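You operate a simulated robot arm through the tools that you are given. There is no shell and no other tool. Be economical: measure what you need, move in short steps, check, and stop when the job is done.

Carry out the task below with a simulated robot arm. There is one attempt and no reset: what you move stays moved.

TASK
Put the plastic cup from the top of the low cupboard in the sink bowl. Take the soap bottle and put it on top of the soap dish. Put the detergent bottle on the top of the low cupboard away on the upper board under the draining side. Take the shelf label that says "plums" from the counter and put it on the marble worktop. Put the white clothes peg from the counter on top of the tall carton there. Turn the torque dial on the counter to 3. Turn the fridge dial to 8 C. Put the green sealed jar from the marble worktop on top of the white small carton there and the red sealed jar on the long wooden table. Lift the hinged bin lid open. Do these in any order. Set down upright: plastic cup, soap bottle, detergent bottle, sealed jar.

It is judged by the outcome, as a careful person would: the job done as asked, and still so three seconds after it is handed in. It fails if anything else is knocked over, pushed out of place, dropped, spilled or broken. A push-on lid holds only when it is set on centred and level and pressed home; a screw cap is set on level and turned clockwise until tight.

THE ROBOT
A 7-joint arm with a two-finger parallel gripper on a trunk, on a base that drives. Base frame: it is fixed to the floor where the robot stands at the start and does not move with it; the origin is under the middle of the robot, x ahead of it, y to its left, z up; the surface under the hand at the start is at about z = 860. Readings come in mm, degrees, newtons and seconds.
With the tool pointing down near the work surface it reaches from about 360 to 760 mm from the robot's upright axis, wherever it stands. Its first joint turns from -143.0 to 143.0 degrees. Places, roughly: clothes peg [250, 3000, 1000]; detergent bottle [250, 500, 750]; fridge dial [0, 3700, 1100]; hinged bin lid [400, -1200, 500]; long wooden table [-2200, 2600, 800]; marble worktop [400, 4800, 1000]; plastic cup (6x6x9 cm) [500, 100, 700]; sealed jar [250, 4750, 1000]; shelf label [500, 2750, 1000]; sink bowl [400, 1700, 800]; small carton [250, 4250, 1000]; soap bottle [500, 250, 1000]; soap dish (13x10x5 cm) [600, 500, 600]; tall carton [250, 2750, 1000]; torque dial on the counter [200, 3300, 900]; upper board under the draining side [400, 1100, 600]. Payload 3 kg.
The tool frame sits at the grasp point between the pads (the TCP): z along the fingers, y along the line on which they close. The tips reach 30 mm beyond it. The gripper opens to 94 mm. The fingers are 28 mm wide and 10 mm thick; the gripper's body (50 by 96 mm) begins 55 mm behind the TCP.
Orientation is that of the tool frame in the base frame, as [roll, pitch, yaw] about the fixed x, y, z axes, in that order (R = Rz(yaw) Ry(pitch) Rx(roll)). With the fingers straight down and closing along the base's y, the tool's x points along the base's -x, its y along +y and its z along -z.

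THE INTERFACE
- The arm moves only by the tool play_rows. Its argument "increments" is a list of rows, each an object of numbers (a shift or turn left out is 0, a gripper value left out holds the last): "wx", "wy", "wz": the turn, a rotation vector about the base's x, y, z in rad; "tx", "ty", "tz": the shift along the base's x, y, z in mm; "claw": the finger opening in mm, from 0 to 94. In form: [{"wx": .., "wy": .., "wz": .., "tx": .., "ty": .., "tz": .., "claw": ..}, ...]. A call has 1 to 20 rows; each row shifts and turns the commanded pose from where the row before left it. Each row takes 0.2 s and may step no farther than 50 mm and 8.6 degrees from the row before; otherwise, or with a gripper value out of range, the whole call is refused. Where a pose cannot be reached the arm comes as near as it can. A force on the tool above 40 N (or 10 N above the force at the start of the call, whichever is more), or a blocked arm, ends the call early, and 0.2 s more pass. The fingers move at their own pace (about 45 mm/s each) and stop on an object; they squeeze with about 33 N. The grip force told is the motor's: it shows also when the fingers shut on nothing. Time passes only in rows, and 0.2 s behind the last, so rows that do not move let the fingers close. It gives the time, the measured TCP pose, the force on the tool (base axes), the opening and the grip force at its end, in the units of the frame above (readings bear some noise), with the torque about the TCP (base axes, N m) and any sound that the robot's microphone picked up, and new pictures: "pictures" is both (left out), scene, wrist or none.
- Cameras (640 x 400 px; columns grow to the right, rows downward): "scene" is now at [30.3, 115.4, 1631.6]; the picture's right is [-0.35, -0.94, -0.00], its down [-0.85, 0.32, -0.41] and it looks along [0.39, -0.15, -0.91] (base axes); focal length 217 px, centre (320, 200). "wrist" rides on the gripper at [76, 14, -102] in the tool frame; the picture's right is [-0.18, 0.98, 0.00], its down [-0.75, -0.14, -0.64] and it looks along [-0.63, -0.12, 0.77] (tool axes); focal length 243 px, centre (320, 200). There is no depth. A picture from a camera that has moved, and an enlarged one, comes with that camera's place and axes in the base frame and with its lens.
- slide_trunk(by): slides the trunk up (or, below 0, down) by that many mm; the arm and the scene camera ride with it, the base frame stays. It gives what a move gives, with no picture.
- base_move(legs): drives the robot by 1 to 6 legs, each [ahead, left, turn to the left] in mm, mm and degrees, along the robot's own axes; the way and the turn of a leg run together, so that a leg with both is an arc; at most 1500 mm and 180 degrees a leg. The arm and the cameras ride along, it lands a little off, and it stops where it bumps. It gives what a move gives, and a new picture of the scene camera.
- head_to(pan, tilt): turns the head with the scene camera to pan (to the left, within 143 degrees either way) and tilt (down, from -29 to 69), counted from straight ahead of the robot. It gives what a move gives, and a new picture of the scene camera.
- zoom(camera, box): a new picture of the part [left, top, right, bottom] of that camera's present view, enlarged. The clock stands still meanwhile.
- finish_job(): hands the job in; it is judged then, once.

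Go step by step. Nothing tells you exact positions but the pictures and the camera data: compare them with the known pose of the tool, close in by small moves and look again before you grip or let go. The budget is 493 turns and 360 pictures, counting those below and the enlarged ones. Unless the task says otherwise, let go and move clear before handing in, and close with one line.

The tools are called as a command line: name --argument value ..., lists and objects as JSON in quotes. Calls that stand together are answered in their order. play_rows: Moves the arm, as the interface text tells. Its arguments: {"type":"object","properties":{"increments":{"type":"array","items":{"type":"object","properties":{"wx":{"type":"number"},"wy":{"type":"number"},"wz":{"type":"number"},"tx":{"type":"number"},"ty":{"type":"number"},"tz":{"type":"number"},"claw":{"type":"number"}}}},"pictures":{"type":"string","enum":["both","scene","wrist","none"]}},"required":["increments"]} The other tools are called the same way: slide_trunk (by) slides the trunk up or down; base_move (legs) drives the base; head_to (pan, tilt) turns the head that bears the scene camera; zoom (camera, box) takes an enlarged picture of a part of a camera's view; finish_job () hands the job in.

At the start:

```text
clock: 0.0
ee_pos: [378.3, -425.0, 1246.9]
ee_rot: [179.9, -0.1, 180.0]
contact_force: [0.1, 0.6, 0.2]
ft_torque: [-0.01, 0.0, 0.02]
gripper_width: 94.2
grasp_force: 0.2
trunk travel left (down, up): [-100.0, 290.0]
robot x, y, heading: [0.9, 1.0, -0.2]
head pan, tilt: [-20.7, 65.4]
```

scene: 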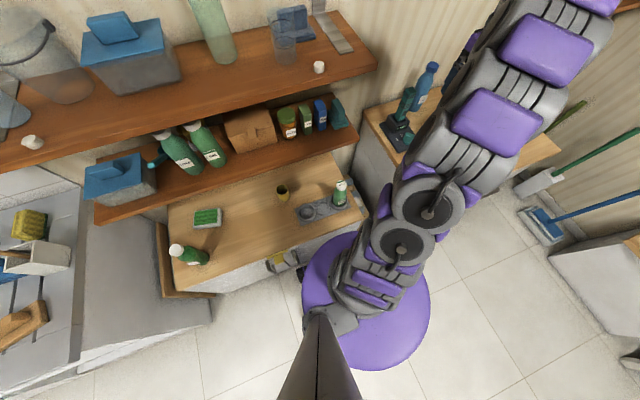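
wrist: 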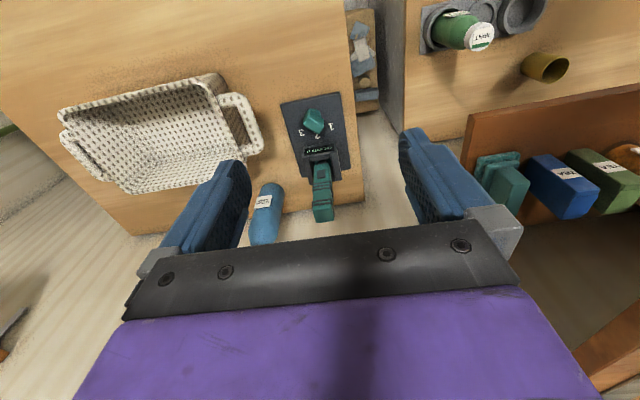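

I see the low cupboard ahead with shelves above it; I'll look around first to locate things.

head_to --pan 20 --tilt 50

head_to --pan 70 --tilt 35

head_to --pan -70 --tilt 45

```text
clock: 1.1
ee_pos: [377.5, -423.9, 1248.0]
ee_rot: [180.0, 0.0, -180.0]
contact_force: [0.2, -0.2, -0.6]
ft_torque: [0.01, -0.01, 0.01]
gripper_width: 94.1
grasp_force: 0.1
trunk travel left (down, up): [-100.0, 290.0]
robot x, y, heading: [-0.5, 3.1, -0.0]
head pan, tilt: [20.0, 50.0]
camera scene: at [46.4, 163.1, 1650.2], right [0.34, -0.94, 0.0], down [-0.72, -0.26, -0.64], along [0.6, 0.22, -0.77], focal length 217 px, centre (320, 200)
```

scene: 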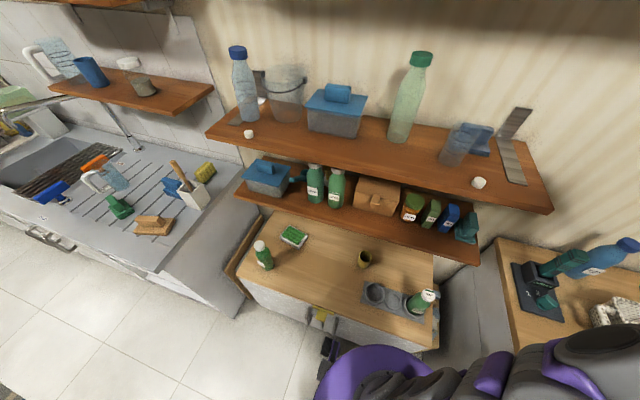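

```text
clock: 2.2
ee_pos: [376.6, -422.7, 1246.3]
ee_rot: [180.0, -0.1, -180.0]
contact_force: [0.7, 0.4, -0.4]
ft_torque: [-0.02, 0.0, 0.0]
gripper_width: 93.9
grasp_force: 0.0
trunk travel left (down, up): [-100.0, 290.0]
robot x, y, heading: [1.2, -0.9, 0.2]
head pan, tilt: [70.0, 35.0]
camera scene: at [4.2, 219.5, 1672.1], right [0.94, -0.34, 0.0], down [-0.2, -0.54, -0.82], along [0.28, 0.77, -0.57], focal length 217 px, centre (320, 200)
```

scene: 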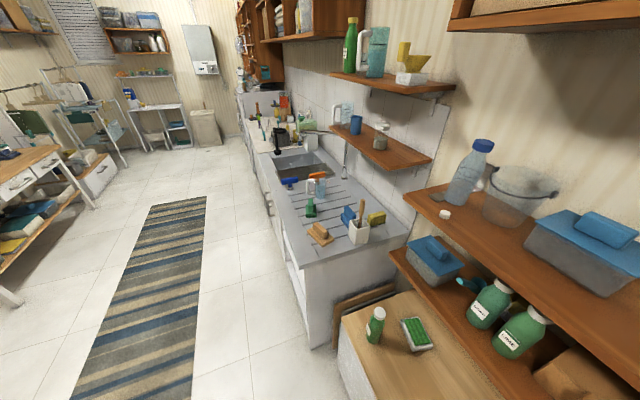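

```text
clock: 4.5
ee_pos: [377.5, -423.2, 1246.5]
ee_rot: [-180.0, -0.1, -179.8]
contact_force: [0.6, 0.1, -0.3]
ft_torque: [0.02, 0.0, 0.0]
gripper_width: 94.2
grasp_force: 0.1
trunk travel left (down, up): [-100.0, 290.0]
robot x, y, heading: [-0.2, 3.2, -0.1]
head pan, tilt: [-70.0, 45.0]
camera scene: at [1.9, 60.2, 1657.0], right [-0.94, -0.34, 0.0], down [-0.24, 0.67, -0.71], along [0.24, -0.66, -0.71], focal length 217 px, centre (320, 200)
```

scene: 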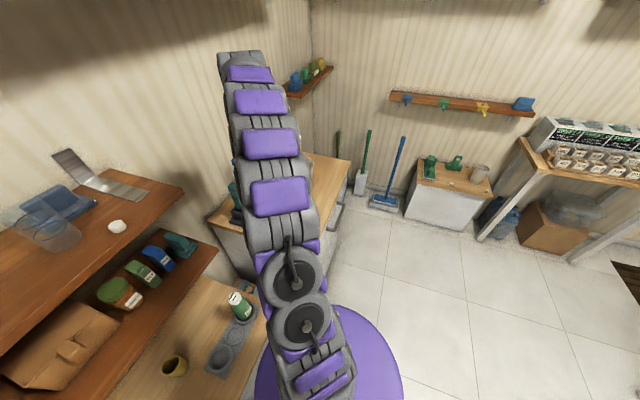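

I'll look closely at the low cupboard and shelves.

head_to --pan 15 --tilt 58

zoom --camera "scene" --box '[200, 80, 440, 230]'

zoom --camera "scene" --box '[200, 200, 440, 350]'

```text
clock: 6.1
ee_pos: [377.8, -423.8, 1247.6]
ee_rot: [-179.9, 0.0, -180.0]
contact_force: [0.1, 0.3, -0.3]
ft_torque: [0.0, 0.01, 0.02]
gripper_width: 94.1
grasp_force: 0.0
trunk travel left (down, up): [-100.0, 290.0]
robot x, y, heading: [2.2, -1.1, -0.1]
head pan, tilt: [15.0, 58.0]
camera scene: at [40.6, 154.6, 1640.0], right [0.26, -0.97, 0.0], down [-0.82, -0.22, -0.53], along [0.51, 0.14, -0.85], focal length 217 px, centre (320, 200)
```

scene: 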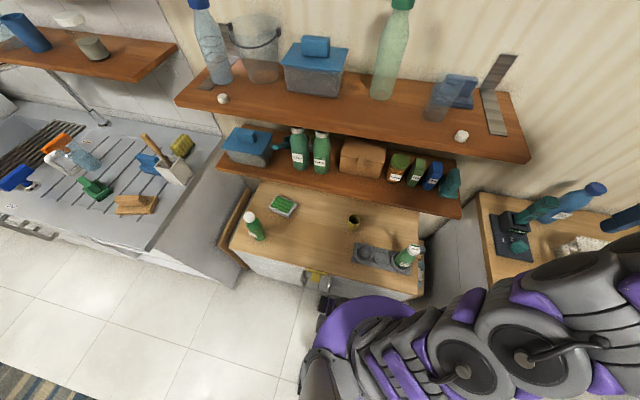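

```text
2.67 times, centred on (320, 155) of scene
camera zoom: at [40.6, 154.6, 1640.0], right [0.26, -0.97, 0.0], down [-0.82, -0.22, -0.53], along [0.51, 0.14, -0.85], focal length 580 px, centre (320, 320)
```

zoom: 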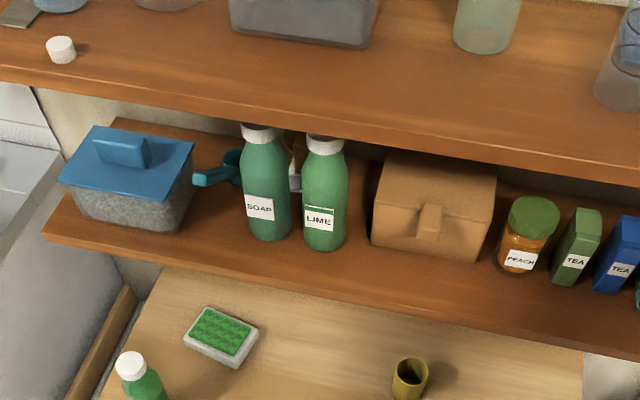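

```text
2.67 times, centred on (320, 275) of scene
camera zoom: at [40.6, 154.6, 1640.0], right [0.26, -0.97, 0.0], down [-0.82, -0.22, -0.53], along [0.51, 0.14, -0.85], focal length 580 px, centre (320, 0)
```

zoom: 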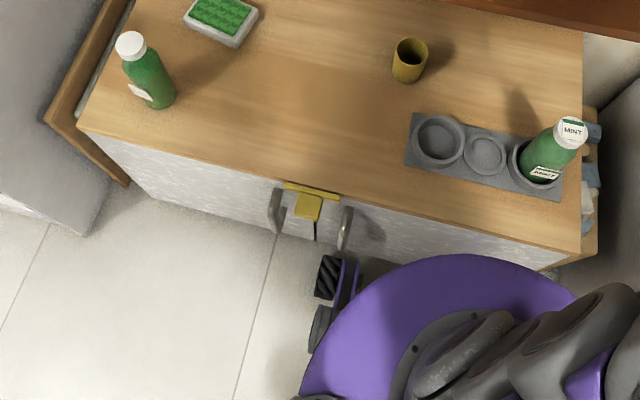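

Labels found: SOAP bottle is on the lower shelf; detergent bottle at front-left of the cupboard, cup mid. I'll raise the trunk to triangulate heights.

slide_trunk --by 250

zoom --camera "scene" --box '[200, 80, 440, 230]'

zoom --camera "scene" --box '[200, 200, 440, 350]'

```text
clock: 8.7
ee_pos: [378.4, -423.0, 1496.1]
ee_rot: [180.0, 0.0, -180.0]
contact_force: [-0.8, 0.1, -0.1]
ft_torque: [-0.02, -0.01, 0.0]
gripper_width: 94.0
grasp_force: 0.2
trunk travel left (down, up): [-350.0, 40.0]
robot x, y, heading: [-1.3, -0.3, 0.2]
head pan, tilt: [15.0, 58.0]
```

```text
2.67 times, centred on (320, 155) of scene
camera zoom: at [41.0, 154.2, 1889.9], right [0.26, -0.97, 0.0], down [-0.82, -0.22, -0.53], along [0.51, 0.14, -0.85], focal length 580 px, centre (320, 320)
```

zoom: 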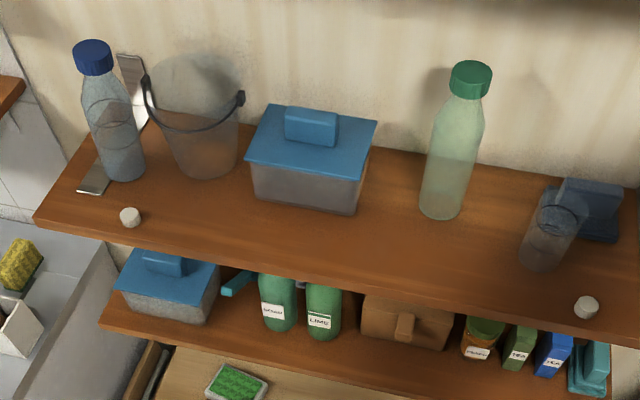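

```text
2.67 times, centred on (320, 275) of scene
camera zoom: at [41.0, 154.2, 1889.9], right [0.26, -0.97, 0.0], down [-0.82, -0.22, -0.53], along [0.51, 0.14, -0.85], focal length 580 px, centre (320, 0)
```

zoom: 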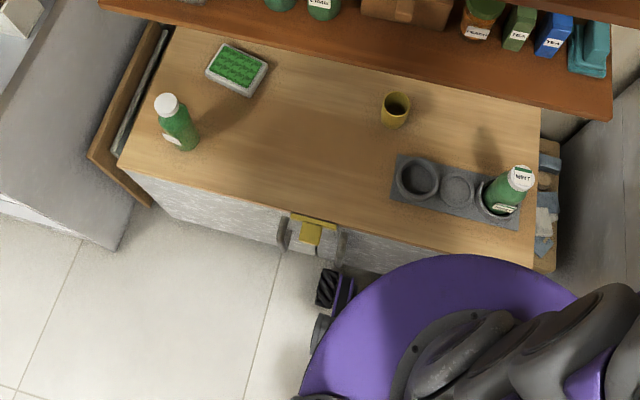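

Rough fixes: cup ≈[534,124] (top 735), dish ≈[543,488] top 670, detergent ≈[372,551], SOAP bottle ≈[577,374] on shelf z≈1000. I'll back off and shift left, then bring the hand horizontal for the SOAP bottle.

base_move --legs '[[-250, 0, 0], [0, 370, 0]]'

play_rows --increments '[{"ty": 45}, {"ty": 45}, {"ty": 45}, {"ty": 45}, {"ty": 45}, {"ty": 45}, {"ty": 45}, {"ty": 45}, {"ty": 45}, {"tz": 0}]' --pictures "none"

```text
clock: 12.4
ee_pos: [129.0, -68.0, 1493.5]
ee_rot: [179.5, -0.1, 179.9]
contact_force: [0.1, 0.6, -0.9]
ft_torque: [-0.04, 0.0, 0.01]
gripper_width: 94.2
grasp_force: 0.1
trunk travel left (down, up): [-350.0, 40.0]
robot x, y, heading: [-251.1, 366.5, 0.0]
head pan, tilt: [15.0, 58.0]
camera scene: at [-207.3, 497.1, 1891.9], right [0.26, -0.97, -0.02], down [-0.82, -0.21, -0.53], along [0.51, 0.15, -0.85], focal length 217 px, centre (320, 200)
```

scene: 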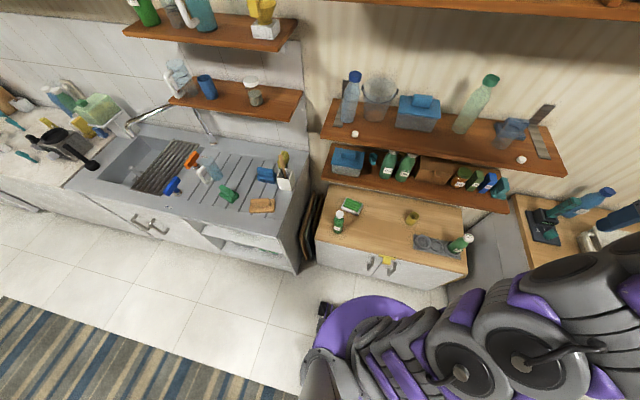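

```text
clock: 14.6
ee_pos: [128.3, 370.6, 1498.7]
ee_rot: [-179.3, -0.1, 179.9]
contact_force: [0.9, -0.6, 1.1]
ft_torque: [0.01, -0.02, 0.01]
gripper_width: 93.8
grasp_force: 0.0
trunk travel left (down, up): [-350.0, 40.0]
robot x, y, heading: [-247.6, 370.9, -0.0]
head pan, tilt: [15.0, 58.0]
```

Now pitch the hand to point ahead (+x) and lower it.

play_rows --increments '[{"wy": -0.145, "tx": 15, "tz": -30}, {"wy": -0.145, "tx": 15, "tz": -30}, {"wy": -0.145, "tx": 15, "tz": -30}, {"wy": -0.145, "tx": 15, "tz": -30}, {"wy": -0.145, "tx": 15, "tz": -30}, {"wy": -0.145, "tx": 15, "tz": -30}, {"wy": -0.145, "tx": 15, "tz": -30}, {"wy": -0.145, "tx": 15, "tz": -30}, {"wy": -0.145, "tx": 15, "tz": -30}, {"wy": -0.09, "tx": 15, "tz": -30}, {"tx": 0}]'

```text
clock: 17.0
ee_pos: [382.7, 371.1, 1286.3]
ee_rot: [179.8, 80.1, 179.4]
contact_force: [-0.4, -0.2, -0.4]
ft_torque: [0.01, -0.01, 0.04]
gripper_width: 94.0
grasp_force: 0.0
out of reach, approached as far as the arm can: row 5, 6, 7, 8, 9
trunk travel left (down, up): [-350.0, 40.0]
robot x, y, heading: [-249.0, 367.4, -0.3]
head pan, tilt: [15.0, 58.0]
camera scene: at [-208.6, 524.5, 1890.0], right [0.26, -0.97, 0.0], down [-0.82, -0.22, -0.53], along [0.51, 0.14, -0.85], focal length 217 px, centre (320, 200)
camera wrist: at [268.1, 384.2, 1229.1], right [0.04, 0.98, 0.18], down [-0.5, -0.14, 0.85], along [0.86, -0.12, 0.49], focal length 243 px, centre (320, 200)
```

scene: 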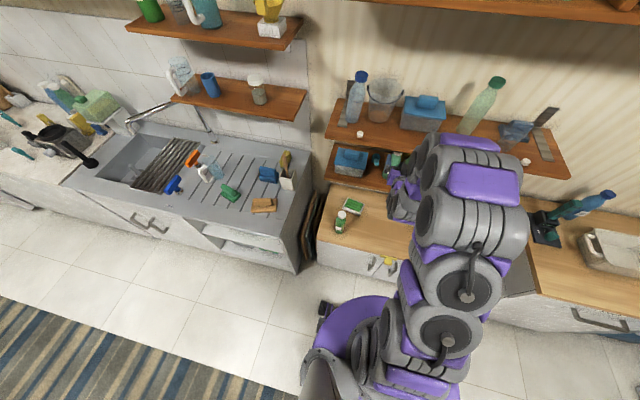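
wrist: 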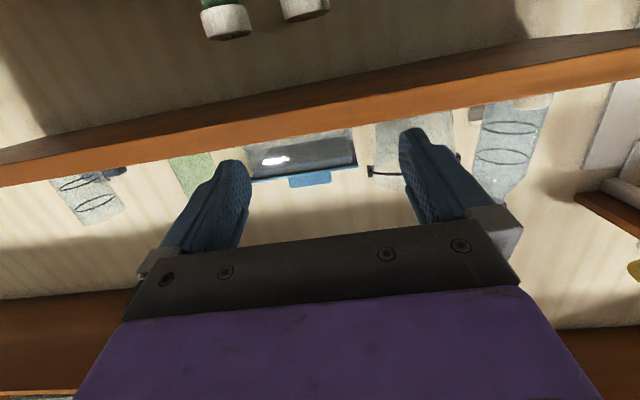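

play_rows --increments '[{"tz": -45}, {"tz": -45}, {"tz": -40, "tx": -10}, {"tx": 0}]' --pictures "wrist"

```text
clock: 18.0
ee_pos: [373.5, 368.6, 1155.7]
ee_rot: [-179.7, 79.9, 179.9]
contact_force: [0.1, -0.9, 0.3]
ft_torque: [0.04, -0.02, 0.0]
gripper_width: 94.2
grasp_force: 0.0
trunk travel left (down, up): [-350.0, 40.0]
robot x, y, heading: [-248.3, 368.0, 0.0]
head pan, tilt: [15.0, 58.0]
camera wrist: at [259.9, 383.2, 1099.6], right [0.04, 0.98, 0.18], down [-0.5, -0.14, 0.85], along [0.86, -0.12, 0.49], focal length 243 px, centre (320, 200)
```

wrist: 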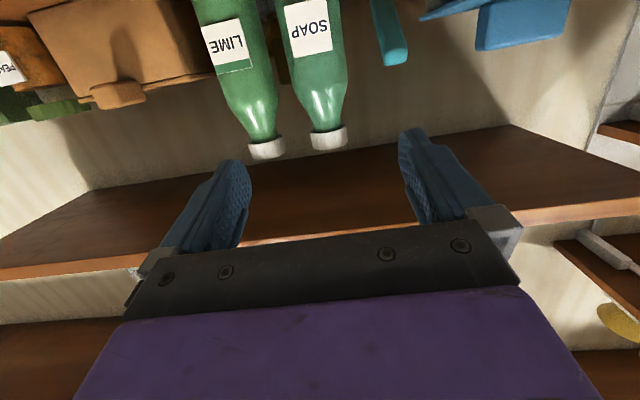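

play_rows --increments '[{"wy": -0.14, "tz": 10}, {"wy": -0.035, "tz": 14, "ty": -2}, {"tx": 40}, {"tx": 40}, {"tx": 0}]' --pictures "wrist"

```text
clock: 19.2
ee_pos: [455.1, 369.6, 1179.2]
ee_rot: [172.4, 90.0, 171.8]
contact_force: [-0.2, 0.7, -0.8]
ft_torque: [0.0, 0.02, 0.0]
gripper_width: 94.0
grasp_force: 0.0
trunk travel left (down, up): [-350.0, 40.0]
robot x, y, heading: [-251.5, 371.2, -0.1]
head pan, tilt: [15.0, 58.0]
camera wrist: at [352.2, 383.4, 1103.5], right [0.01, 0.98, 0.18], down [-0.64, -0.14, 0.76], along [0.77, -0.12, 0.63], focal length 243 px, centre (320, 200)
```

wrist: 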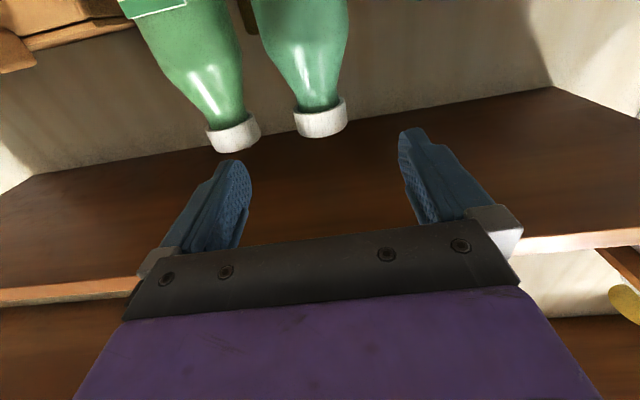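

play_rows --increments '[{"claw": 66}, {"claw": 66}, {"tx": 30}, {"tx": 25}, {"tx": 0}]' --pictures "wrist"

```text
clock: 20.4
ee_pos: [512.2, 369.8, 1179.4]
ee_rot: [147.3, 89.9, 147.0]
contact_force: [0.4, 0.1, 0.4]
ft_torque: [0.01, -0.01, -0.03]
gripper_width: 66.0
grasp_force: 0.0
trunk travel left (down, up): [-350.0, 40.0]
robot x, y, heading: [-248.0, 363.2, -0.0]
head pan, tilt: [15.0, 58.0]
camera wrist: at [408.4, 382.9, 1104.6], right [0.01, 0.98, 0.19], down [-0.64, -0.14, 0.75], along [0.77, -0.12, 0.63], focal length 243 px, centre (320, 200)
```

wrist: 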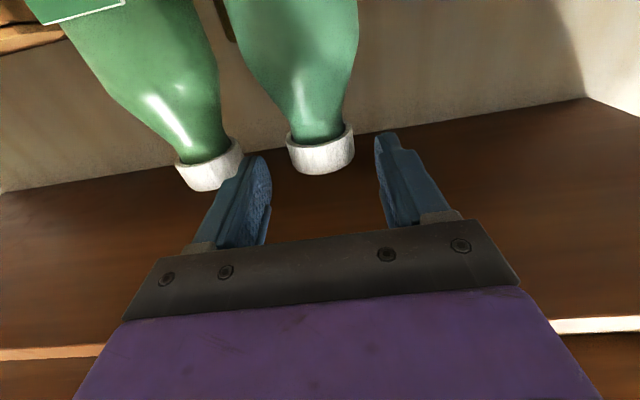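

play_rows --increments '[{"claw": 58, "ty": 2}, {"tx": 20}, {"tx": 22}, {"tx": 0}]' --pictures "wrist"

```text
clock: 21.4
ee_pos: [552.9, 370.5, 1179.0]
ee_rot: [161.8, 89.8, 161.6]
contact_force: [0.3, 0.8, -0.1]
ft_torque: [0.02, 0.02, -0.01]
gripper_width: 58.0
grasp_force: 0.1
trunk travel left (down, up): [-350.0, 40.0]
robot x, y, heading: [-247.8, 366.9, -0.2]
head pan, tilt: [15.0, 58.0]
camera wrist: at [449.2, 384.6, 1103.1], right [0.01, 0.98, 0.18], down [-0.64, -0.14, 0.76], along [0.77, -0.12, 0.63], focal length 243 px, centre (320, 200)
```

wrist: 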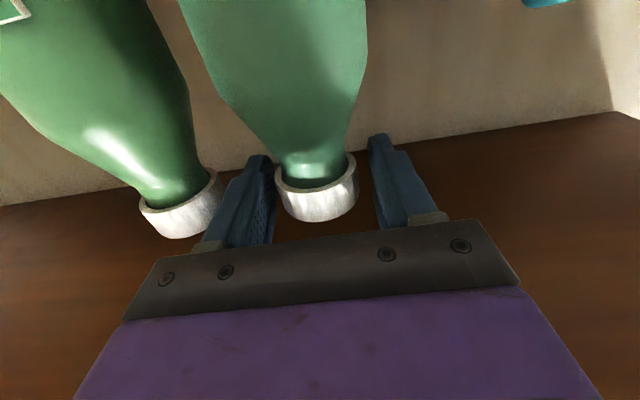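

The cap is between the pads; close and lift slightly.

play_rows --increments '[{"claw": 20, "ty": -1}, {"claw": 20}, {"claw": 20}, {"claw": 20}, {"tz": 10}, {"tz": 20}, {"tz": 0}]' --pictures "wrist"

```text
clock: 23.0
ee_pos: [554.4, 368.2, 1208.8]
ee_rot: [157.5, 89.8, 157.3]
contact_force: [0.1, 0.1, -5.1]
ft_torque: [-0.01, 0.06, -0.02]
gripper_width: 45.7
grasp_force: 33.3
trunk travel left (down, up): [-350.0, 40.0]
robot x, y, heading: [-250.3, 365.4, -0.3]
head pan, tilt: [15.0, 58.0]
camera wrist: at [450.7, 382.0, 1132.3], right [0.01, 0.98, 0.19], down [-0.64, -0.14, 0.76], along [0.77, -0.12, 0.63], focal length 243 px, centre (320, 200)
```

wrist: 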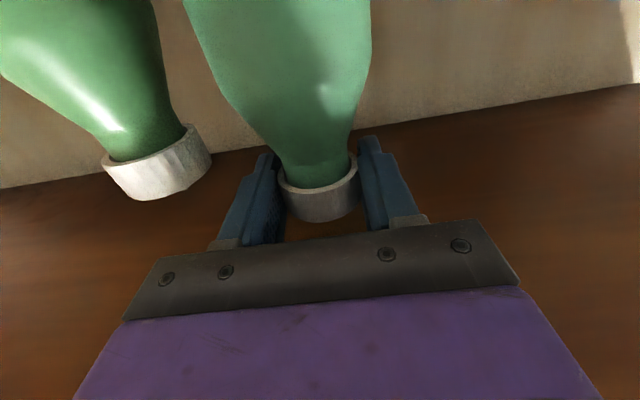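

Gripped and lifted (~0.5 kg). Retract clear of the shelves.

play_rows --increments '[{"tx": -40}, {"tx": -40}, {"tx": -40}, {"tx": -40}, {"tx": -40}, {"tx": -30}, {"tx": 0}]' --pictures "none"

slide_trunk --by -200

head_to --pan 25 --tilt 55

zoom --camera "scene" --box '[240, 130, 480, 280]'

```text
clock: 24.6
ee_pos: [356.5, 368.2, 1197.3]
ee_rot: [-173.7, 88.0, -173.9]
contact_force: [0.3, 0.3, -4.6]
ft_torque: [0.0, 0.0, -0.03]
gripper_width: 45.7
grasp_force: 33.3
out of reach, approached as far as the arm can: row 5, 6
trunk travel left (down, up): [-350.0, 40.0]
robot x, y, heading: [-247.6, 368.2, -0.2]
head pan, tilt: [15.0, 58.0]
```

```text
clock: 26.8
ee_pos: [356.3, 367.8, 997.8]
ee_rot: [-173.4, 88.0, -173.9]
contact_force: [0.5, -0.1, -4.5]
ft_torque: [0.0, 0.06, -0.03]
gripper_width: 45.5
grasp_force: 32.5
trunk travel left (down, up): [-150.0, 240.0]
robot x, y, heading: [-248.1, 369.7, -0.3]
head pan, tilt: [15.0, 58.0]
```

```text
clock: 27.5
ee_pos: [356.2, 368.8, 998.3]
ee_rot: [-173.7, 88.1, -174.0]
contact_force: [-1.3, 0.0, -4.2]
ft_torque: [-0.02, 0.03, 0.04]
gripper_width: 45.3
grasp_force: 33.1
trunk travel left (down, up): [-150.0, 240.0]
robot x, y, heading: [-248.6, 371.0, -0.1]
head pan, tilt: [25.0, 55.0]
camera scene: at [-206.7, 540.1, 1693.2], right [0.42, -0.91, 0.0], down [-0.74, -0.35, -0.57], along [0.52, 0.24, -0.82], focal length 217 px, centre (320, 200)
```

scene: 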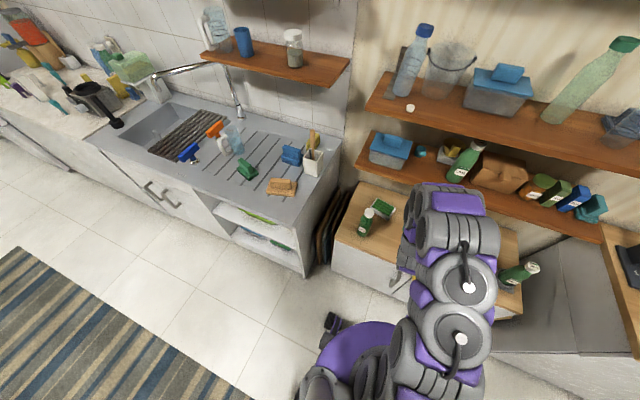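

```text
2.67 times, centred on (360, 205) of scene
camera zoom: at [-206.7, 540.1, 1693.2], right [0.42, -0.91, 0.0], down [-0.74, -0.35, -0.57], along [0.52, 0.24, -0.82], focal length 580 px, centre (213, 187)
```

zoom: 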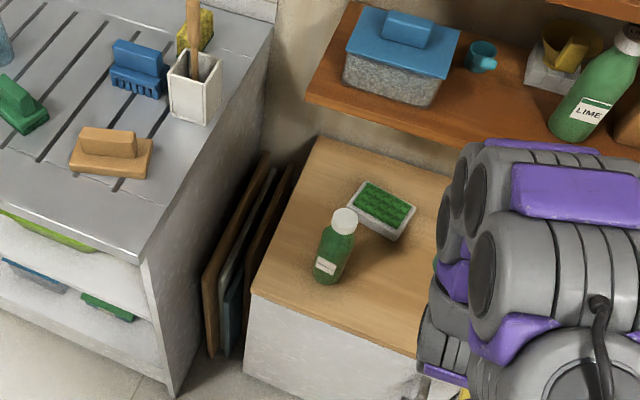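

Lower the bottle, yaw the hand 30° so it approaches from the right of the detergent bottle.

play_rows --increments '[{"wz": 0.13, "tz": -20}, {"wz": 0.13, "tz": -20}, {"wz": 0.13, "tz": -20}, {"wz": 0.13, "tz": -20}, {"tz": -20}, {"tx": 40}, {"tx": 40}, {"tx": 0}]'

zoom --camera "scene" --box '[240, 130, 480, 280]'

```text
clock: 29.3
ee_pos: [433.7, 368.8, 896.1]
ee_rot: [-175.2, 88.0, -145.7]
contact_force: [-0.9, 0.1, -5.1]
ft_torque: [0.0, 0.03, 0.03]
gripper_width: 45.5
grasp_force: 33.3
trunk travel left (down, up): [-150.0, 240.0]
robot x, y, heading: [-246.8, 369.8, 0.0]
head pan, tilt: [25.0, 55.0]
camera scene: at [-206.4, 538.1, 1693.4], right [0.42, -0.91, 0.0], down [-0.74, -0.35, -0.57], along [0.52, 0.24, -0.82], focal length 217 px, centre (320, 200)
camera wrist: at [335.4, 326.6, 824.5], right [-0.48, 0.86, 0.18], down [-0.47, -0.42, 0.78], along [0.74, 0.29, 0.6], focal length 243 px, centre (320, 200)
```

scene: 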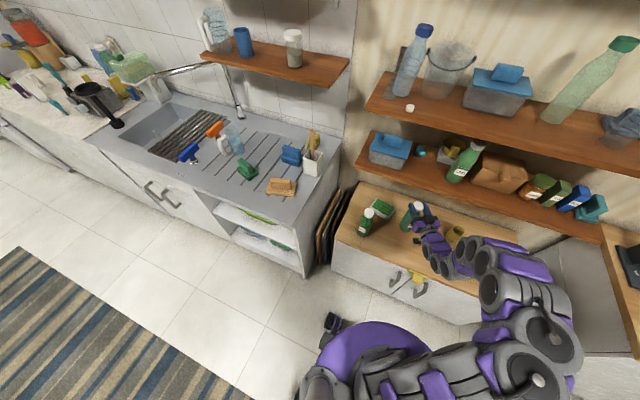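
wrist: 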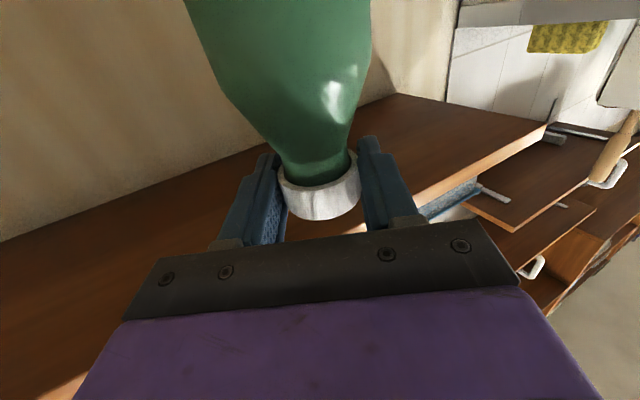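

```text
2.67 times, centred on (360, 205) of scene
camera zoom: at [-206.4, 538.1, 1693.4], right [0.42, -0.91, 0.0], down [-0.74, -0.35, -0.57], along [0.52, 0.24, -0.82], focal length 580 px, centre (213, 187)
```

zoom: 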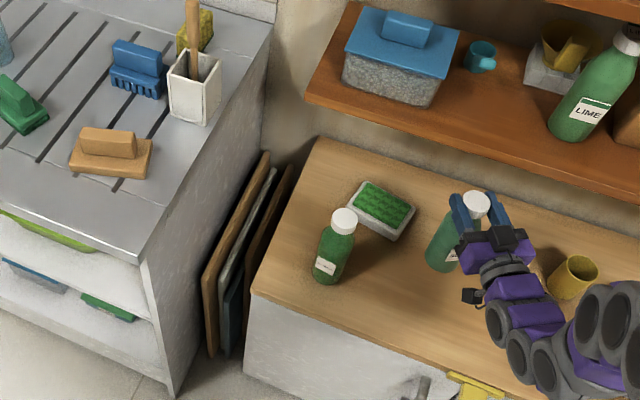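

Calibration agrees. Now move over the dish (≈[537,490]).

play_rows --increments '[{"tx": 35, "ty": 15}, {"tx": 35, "ty": 25}, {"tx": 30, "ty": 30}, {"ty": 30}, {"ty": 20}, {"tx": 0}]' --pictures "none"

zoom --camera "scene" --box '[320, 170, 440, 245]'

```text
clock: 30.7
ee_pos: [534.9, 487.4, 897.0]
ee_rot: [-174.9, 88.0, -145.5]
contact_force: [1.2, -0.2, -4.2]
ft_torque: [0.0, 0.01, 0.01]
gripper_width: 45.2
grasp_force: 32.1
trunk travel left (down, up): [-150.0, 240.0]
robot x, y, heading: [-244.1, 368.4, 0.1]
head pan, tilt: [25.0, 55.0]
```

```text
5.33 times, centred on (380, 208) of scene
camera zoom: at [-205.4, 539.7, 1693.2], right [0.42, -0.91, 0.0], down [-0.74, -0.35, -0.57], along [0.52, 0.24, -0.82], focal length 1160 px, centre (0, 160)
```

zoom: 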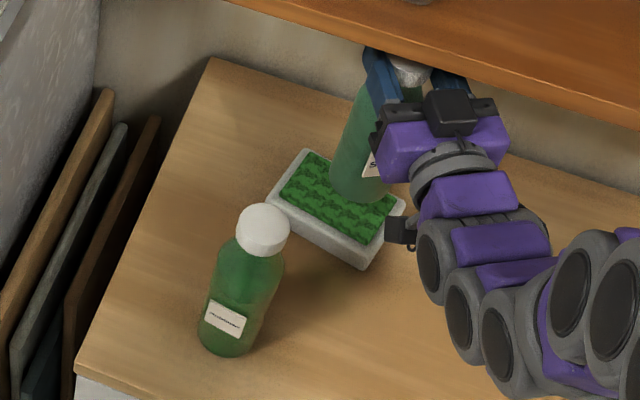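

play_rows --increments '[{"tx": 5, "ty": 13, "tz": -10}, {"tz": -15}, {"tx": 0}]' --pictures "none"

zoom --camera "scene" --box '[320, 170, 440, 245]'

```text
clock: 31.5
ee_pos: [541.0, 503.1, 873.7]
ee_rot: [-175.0, 88.0, -145.5]
contact_force: [-0.3, -0.2, -3.9]
ft_torque: [0.0, 0.01, 0.01]
gripper_width: 45.1
grasp_force: 33.2
trunk travel left (down, up): [-150.0, 240.0]
robot x, y, heading: [-251.9, 372.5, 0.2]
head pan, tilt: [25.0, 55.0]
```

```text
5.33 times, centred on (380, 208) of scene
camera zoom: at [-205.2, 539.9, 1693.2], right [0.42, -0.91, 0.0], down [-0.74, -0.35, -0.57], along [0.52, 0.24, -0.82], focal length 1160 px, centre (0, 160)
```

zoom: 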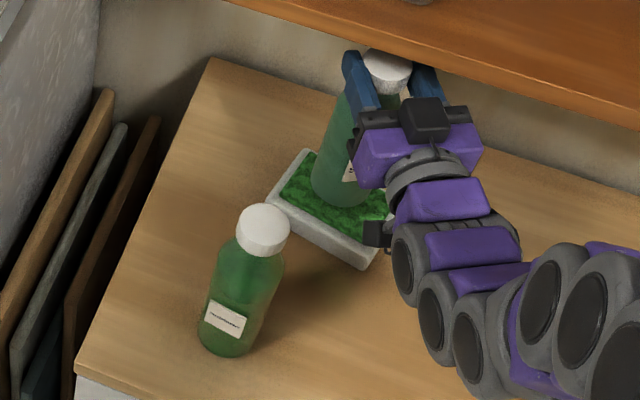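

play_rows --increments '[{"tx": -12}, {"tz": -10}, {"tz": -6}, {"tz": 0}]' --pictures "none"

zoom --camera "scene" --box '[320, 170, 440, 245]'

```text
clock: 32.5
ee_pos: [529.0, 501.2, 854.9]
ee_rot: [-174.5, 88.0, -145.1]
contact_force: [0.8, -0.5, -4.5]
ft_torque: [-0.06, 0.0, 0.03]
gripper_width: 45.3
grasp_force: 33.0
trunk travel left (down, up): [-150.0, 240.0]
robot x, y, heading: [-248.1, 366.5, 0.1]
head pan, tilt: [25.0, 55.0]
```

```text
5.33 times, centred on (380, 208) of scene
camera zoom: at [-205.4, 539.8, 1693.2], right [0.42, -0.91, 0.0], down [-0.74, -0.35, -0.57], along [0.52, 0.24, -0.82], focal length 1160 px, centre (0, 160)
```

zoom: 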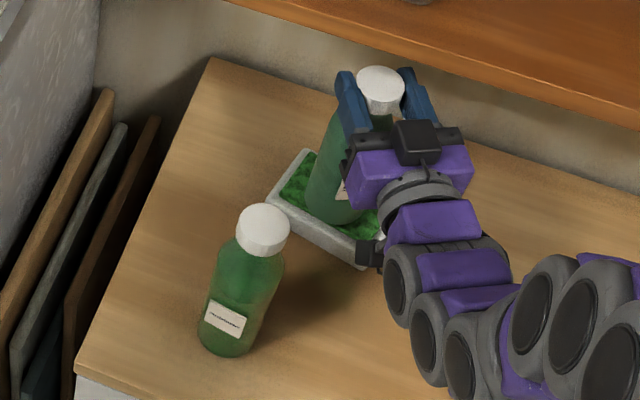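

play_rows --increments '[{"tz": -4}, {"tz": -4}, {"tz": 0}]' --pictures "none"

play_rows --increments '[{"tz": -4}, {"tz": -4}, {"tz": 0}]' --pictures "none"

```text
clock: 33.3
ee_pos: [529.0, 500.2, 847.8]
ee_rot: [-175.4, 88.0, -146.0]
contact_force: [0.7, 0.1, -3.3]
ft_torque: [-0.02, 0.03, -0.02]
gripper_width: 45.0
grasp_force: 33.1
trunk travel left (down, up): [-150.0, 240.0]
robot x, y, heading: [-250.0, 368.2, -0.0]
head pan, tilt: [25.0, 55.0]
```

```text
clock: 34.1
ee_pos: [528.9, 501.3, 840.5]
ee_rot: [-174.6, 88.0, -145.1]
contact_force: [0.0, 1.2, -2.0]
ft_torque: [0.2, -0.07, 0.03]
gripper_width: 45.0
grasp_force: 32.9
trunk travel left (down, up): [-150.0, 240.0]
robot x, y, heading: [-248.0, 366.9, 0.1]
head pan, tilt: [25.0, 55.0]
```

play_rows --increments '[{"tz": -2}, {"tz": 0}]' --pictures "wrist"

zoom --camera "scene" --box '[320, 170, 440, 245]'

```text
clock: 34.7
ee_pos: [529.1, 500.9, 839.2]
ee_rot: [-172.5, 88.2, -143.0]
contact_force: [-1.1, 0.2, 10.8]
ft_torque: [0.32, -0.1, 0.04]
gripper_width: 45.2
grasp_force: 33.2
trunk travel left (down, up): [-150.0, 240.0]
robot x, y, heading: [-247.6, 369.4, 0.1]
head pan, tilt: [25.0, 55.0]
camera wrist: at [430.6, 460.8, 767.3], right [-0.48, 0.86, 0.18], down [-0.47, -0.42, 0.77], along [0.74, 0.29, 0.61], focal length 243 px, centre (320, 200)
```

wrist: 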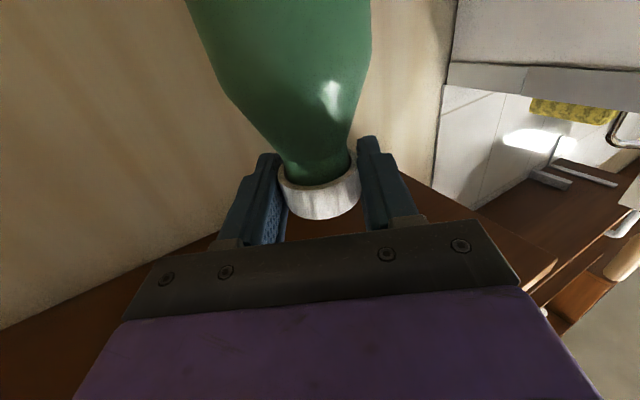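

```text
5.33 times, centred on (380, 208) of scene
camera zoom: at [-209.0, 539.0, 1693.6], right [0.42, -0.91, 0.0], down [-0.74, -0.35, -0.57], along [0.52, 0.24, -0.82], focal length 1160 px, centre (0, 160)
```

zoom: 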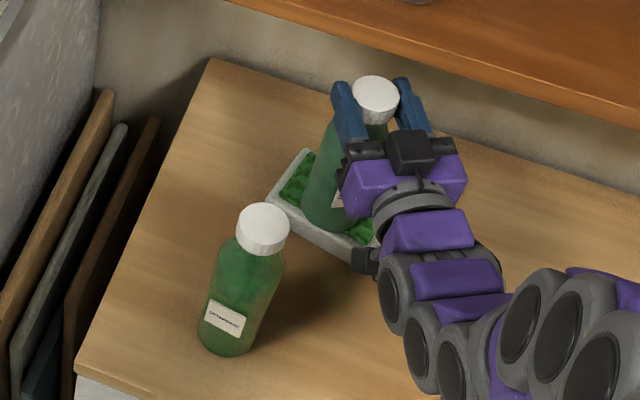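

Contact, but torque suggests the base is near the rim; lift, shift ~10 mm back and lower again.

play_rows --increments '[{"tz": 6}, {"tx": 10, "ty": -3}, {"tz": -4}, {"tz": -2}, {"tz": -2}, {"tz": 0}]' --pictures "none"

zoom --camera "scene" --box '[345, 175, 425, 225]'

```text
clock: 36.1
ee_pos: [539.6, 496.7, 838.0]
ee_rot: [-171.1, 88.4, -141.7]
contact_force: [-0.7, -2.0, 19.9]
ft_torque: [0.29, -0.39, 0.01]
gripper_width: 44.8
grasp_force: 33.4
trunk travel left (down, up): [-150.0, 240.0]
robot x, y, heading: [-244.8, 368.6, -0.0]
head pan, tilt: [25.0, 55.0]
```

```text
8.00 times, centred on (385, 200) of scene
camera zoom: at [-211.4, 537.9, 1693.9], right [0.42, -0.91, 0.0], down [-0.74, -0.35, -0.57], along [0.52, 0.24, -0.82], focal length 1740 px, centre (-200, 200)
```

zoom: 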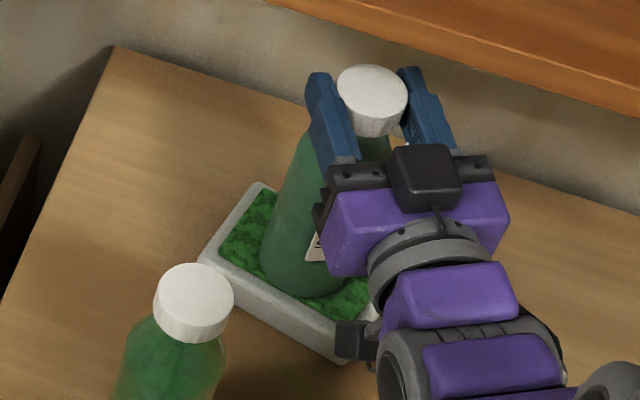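

Centred on the pad now. Relax pressure, straighten 2° and release.

play_rows --increments '[{"tz": 2, "wy": -0.03}, {"tz": -1}, {"claw": 54}, {"claw": 62}, {"claw": 62}]' --pictures "wrist"

```text
clock: 37.3
ee_pos: [539.9, 497.8, 836.9]
ee_rot: [-116.3, 89.0, -87.0]
contact_force: [-0.3, -0.1, 1.0]
ft_torque: [0.01, -0.01, 0.02]
gripper_width: 62.0
grasp_force: 0.1
trunk travel left (down, up): [-150.0, 240.0]
robot x, y, heading: [-250.0, 367.8, 0.1]
head pan, tilt: [25.0, 55.0]
camera wrist: at [442.5, 457.7, 761.9], right [-0.48, 0.86, 0.17], down [-0.49, -0.42, 0.76], along [0.73, 0.29, 0.63], focal length 243 px, centre (320, 200)
```

wrist: 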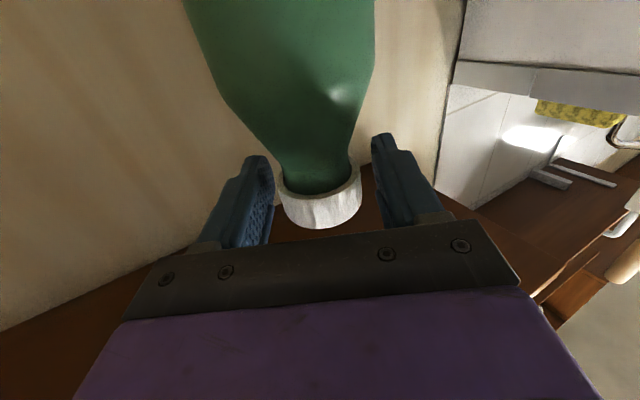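

play_rows --increments '[{"tx": -35, "ty": -20}, {"tx": -35, "ty": -20}, {"tx": -35, "ty": -20}, {"ty": -40}, {"ty": -30}]' --pictures "none"

zoom --camera "scene" --box '[320, 150, 480, 250]'

```text
clock: 38.5
ee_pos: [433.5, 365.8, 835.2]
ee_rot: [-119.2, 89.0, -89.7]
contact_force: [0.2, 0.4, 0.1]
ft_torque: [-0.01, 0.01, 0.01]
gripper_width: 62.0
grasp_force: 0.0
trunk travel left (down, up): [-150.0, 240.0]
robot x, y, heading: [-246.1, 369.4, 0.0]
head pan, tilt: [25.0, 55.0]
```

```text
4.00 times, centred on (400, 200) of scene
camera zoom: at [-207.1, 535.4, 1693.7], right [0.42, -0.91, 0.0], down [-0.74, -0.35, -0.57], along [0.52, 0.24, -0.82], focal length 870 px, centre (0, 200)
```

zoom: 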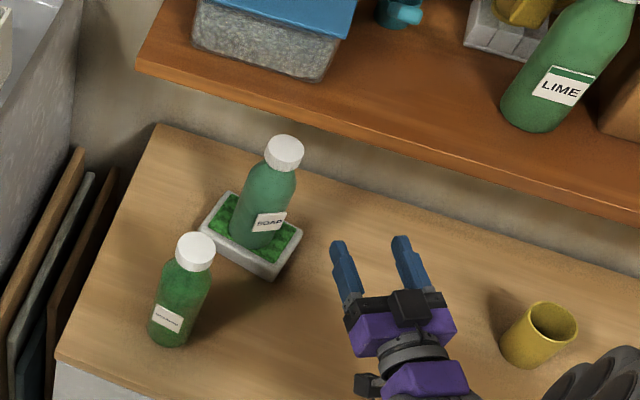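

Soap bottle stands on the dish. Next the cup at ≈[526,126]: reorient the hand (45° down), then shift the base right.

play_rows --increments '[{"tx": -20, "tz": 15, "wz": -0.13}, {"tx": -20, "tz": 15, "wz": -0.13}, {"tx": -20, "tz": 15, "wz": -0.13}, {"tx": -20, "tz": 15, "wz": -0.13}, {"wy": 0.13, "claw": 85}, {"wy": 0.13}, {"wy": 0.13}, {"wy": 0.13}, {"wy": 0.13}, {"wy": 0.13}, {"tz": 0}]' --pictures "none"

base_move --legs '[[0, -240, 0]]'

```text
clock: 40.9
ee_pos: [353.8, 368.2, 895.5]
ee_rot: [-178.6, 44.7, -178.6]
contact_force: [0.0, -0.2, 0.4]
ft_torque: [-0.02, 0.02, 0.0]
gripper_width: 84.8
grasp_force: 0.1
trunk travel left (down, up): [-150.0, 240.0]
robot x, y, heading: [-247.7, 371.2, -0.1]
head pan, tilt: [25.0, 55.0]
```

```text
clock: 42.7
ee_pos: [352.9, 138.9, 897.5]
ee_rot: [-177.8, 44.7, -177.9]
contact_force: [0.6, 1.8, -0.5]
ft_torque: [-0.04, -0.01, -0.04]
gripper_width: 84.9
grasp_force: 0.1
trunk travel left (down, up): [-150.0, 240.0]
robot x, y, heading: [-250.5, 129.5, -0.1]
head pan, tilt: [25.0, 55.0]
camera scene: at [-207.2, 314.9, 1691.8], right [0.42, -0.91, 0.01], down [-0.74, -0.35, -0.57], along [0.52, 0.23, -0.82], focal length 217 px, centre (320, 200)
```

scene: 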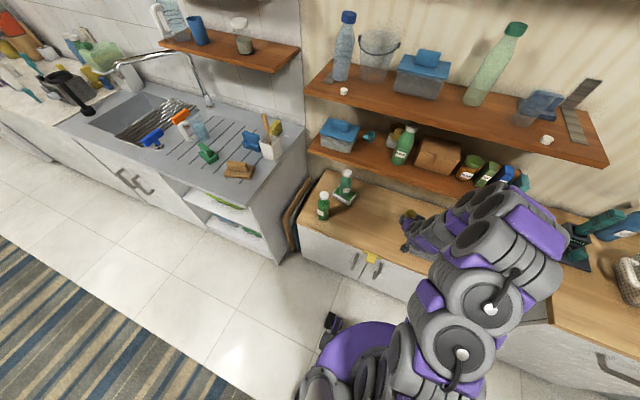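

play_rows --increments '[{"tx": 25, "ty": -10, "tz": -30}, {"tx": 25, "tz": -30}, {"tx": 25, "tz": -30}, {"tz": 0}]' --pictures "wrist"

```text
clock: 43.7
ee_pos: [428.8, 122.1, 806.7]
ee_rot: [-178.3, 44.9, -178.3]
contact_force: [-0.4, -0.8, -1.0]
ft_torque: [0.0, -0.02, 0.02]
gripper_width: 84.9
grasp_force: 0.1
trunk travel left (down, up): [-150.0, 240.0]
robot x, y, heading: [-251.7, 134.7, 0.0]
head pan, tilt: [25.0, 55.0]
camera wrist: at [301.2, 135.4, 826.0], right [0.12, 0.99, 0.11], down [0.08, -0.12, 0.99], along [0.99, -0.11, -0.1], focal length 243 px, centre (320, 200)
```

wrist: 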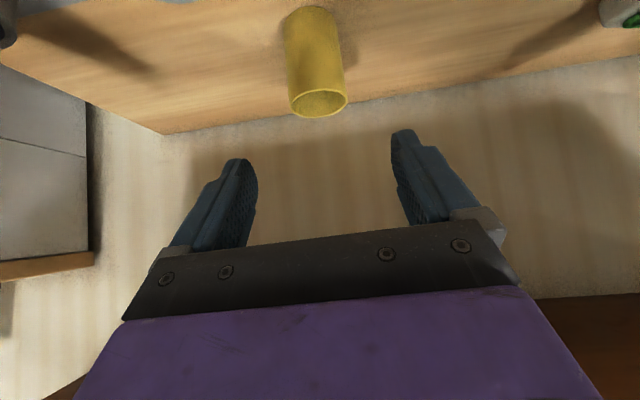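

play_rows --increments '[{"tx": 25, "tz": -32}, {"tx": 25, "tz": -32}, {"tx": 20, "tz": -25}, {"tz": 0}]' --pictures "wrist"

```text
clock: 44.7
ee_pos: [498.1, 118.1, 718.4]
ee_rot: [-178.6, 44.9, -178.6]
contact_force: [-0.4, 0.1, 0.5]
ft_torque: [0.01, -0.01, 0.03]
gripper_width: 85.0
grasp_force: 0.1
trunk travel left (down, up): [-150.0, 240.0]
robot x, y, heading: [-249.4, 129.3, 0.1]
head pan, tilt: [25.0, 55.0]
camera wrist: at [371.3, 131.2, 737.6], right [0.12, 0.99, 0.11], down [0.08, -0.12, 0.99], along [0.99, -0.11, -0.1], focal length 243 px, centre (320, 200)
```

wrist: 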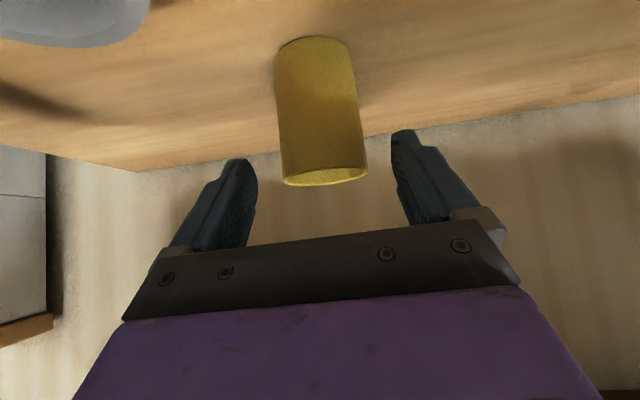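

play_rows --increments '[{"tx": 20, "tz": -22}, {"tx": 19, "tz": -21}, {"tz": 0}, {"claw": 40}, {"claw": 40}, {"claw": 40}, {"claw": 40}]' --pictures "wrist"

```text
clock: 46.3
ee_pos: [535.9, 119.7, 673.3]
ee_rot: [-178.4, 45.0, -178.4]
contact_force: [-0.2, 0.1, -0.1]
ft_torque: [0.03, 0.0, -0.03]
gripper_width: 62.2
grasp_force: 32.8
trunk travel left (down, up): [-150.0, 240.0]
robot x, y, heading: [-247.0, 129.0, -0.0]
head pan, tilt: [25.0, 55.0]
camera wrist: at [409.7, 132.9, 693.6], right [0.12, 0.99, 0.11], down [0.08, -0.12, 0.99], along [0.99, -0.11, -0.1], focal length 243 px, centre (320, 200)
```

wrist: 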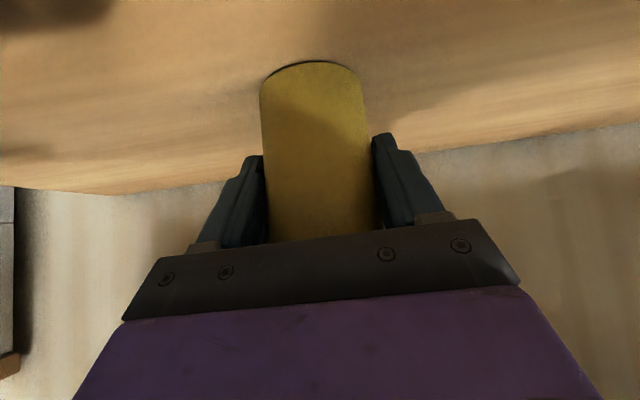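

play_rows --increments '[{"tz": 20}, {"tz": 30}, {"tx": -35, "tz": 35}, {"tx": -35, "tz": 35}, {"tx": -35, "tz": 35}, {"tx": -35, "tz": 35}, {"tx": -35, "tz": 35}, {"tx": -30, "tz": 40}, {"tz": 45}, {"tz": 45}, {"tz": 0}]' --pictures "wrist"

head_to --pan 75 --tilt 40

```text
clock: 48.7
ee_pos: [333.6, 124.0, 1029.8]
ee_rot: [-178.5, 44.7, -178.4]
contact_force: [0.5, -0.3, -0.8]
ft_torque: [-0.02, 0.01, 0.03]
gripper_width: 62.8
grasp_force: 33.4
trunk travel left (down, up): [-150.0, 240.0]
robot x, y, heading: [-248.2, 127.5, 0.2]
head pan, tilt: [25.0, 55.0]
camera wrist: at [206.4, 136.1, 1049.9], right [0.12, 0.99, 0.11], down [0.08, -0.12, 0.99], along [0.99, -0.11, -0.1], focal length 243 px, centre (320, 200)
```

wrist: 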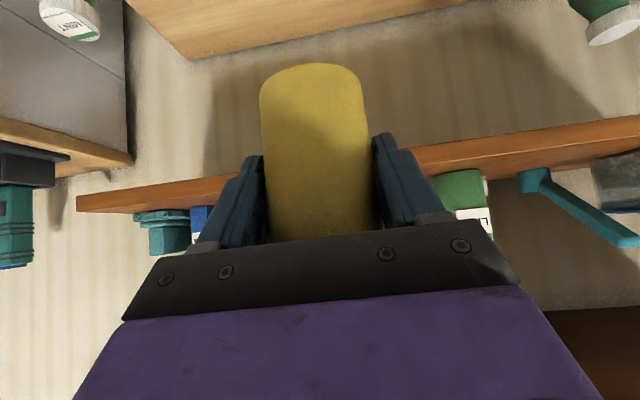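

```text
clock: 49.9
ee_pos: [332.8, 123.6, 1031.1]
ee_rot: [-178.4, 45.0, -178.4]
contact_force: [-0.2, 0.4, -0.7]
ft_torque: [0.01, -0.04, 0.0]
gripper_width: 62.5
grasp_force: 32.9
trunk travel left (down, up): [-150.0, 240.0]
robot x, y, heading: [-248.7, 129.8, -0.2]
head pan, tilt: [75.0, 40.0]
camera scene: at [-250.9, 352.4, 1714.0], right [0.97, -0.26, 0.0], down [-0.17, -0.62, -0.77], along [0.2, 0.74, -0.64], focal length 217 px, centre (320, 200)
```

scene: 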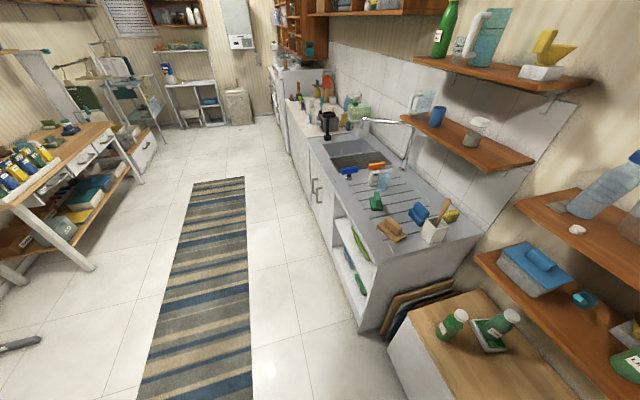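

base_move --legs '[[-200, 0, 0], [0, 1450, 0]]'

head_to --pan 20 --tilt 45

```text
clock: 58.3
ee_pos: [149.1, 1561.5, 1030.3]
ee_rot: [-178.4, 44.8, -179.3]
contact_force: [-0.3, 0.7, -0.5]
ft_torque: [0.0, 0.0, 0.02]
gripper_width: 62.4
grasp_force: 33.1
trunk travel left (down, up): [-150.0, 240.0]
robot x, y, heading: [-436.0, 1576.6, -0.9]
head pan, tilt: [75.0, 40.0]
camera scene: at [-432.3, 1800.5, 1714.2], right [0.96, -0.28, 0.0], down [-0.18, -0.62, -0.77], along [0.21, 0.74, -0.64], focal length 217 px, centre (320, 200)
```

scene: 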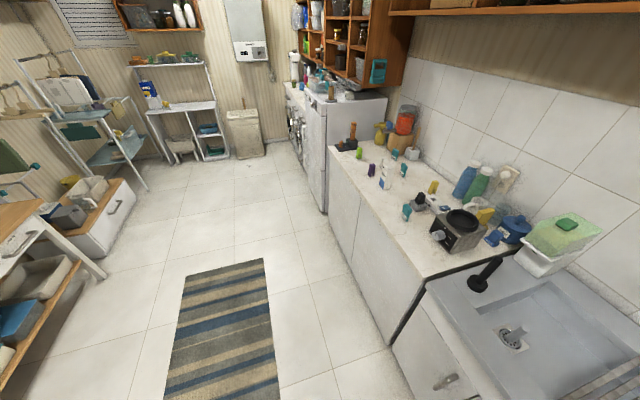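

```text
clock: 59.5
ee_pos: [146.7, 1563.5, 1030.8]
ee_rot: [-178.3, 45.0, -179.3]
contact_force: [-0.2, 0.4, -0.7]
ft_torque: [0.01, 0.04, 0.04]
gripper_width: 62.0
grasp_force: 32.9
trunk travel left (down, up): [-150.0, 240.0]
robot x, y, heading: [-431.9, 1578.8, -1.0]
head pan, tilt: [20.0, 45.0]
camera scene: at [-378.8, 1746.7, 1706.7], right [0.33, -0.95, 0.0], down [-0.67, -0.23, -0.71], along [0.67, 0.23, -0.71], focal length 217 px, centre (320, 200)
```

scene: 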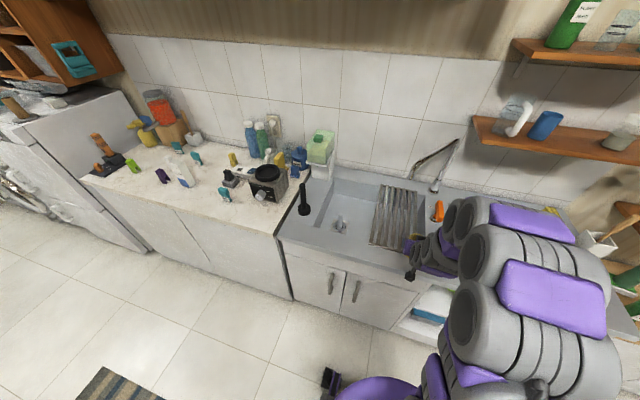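

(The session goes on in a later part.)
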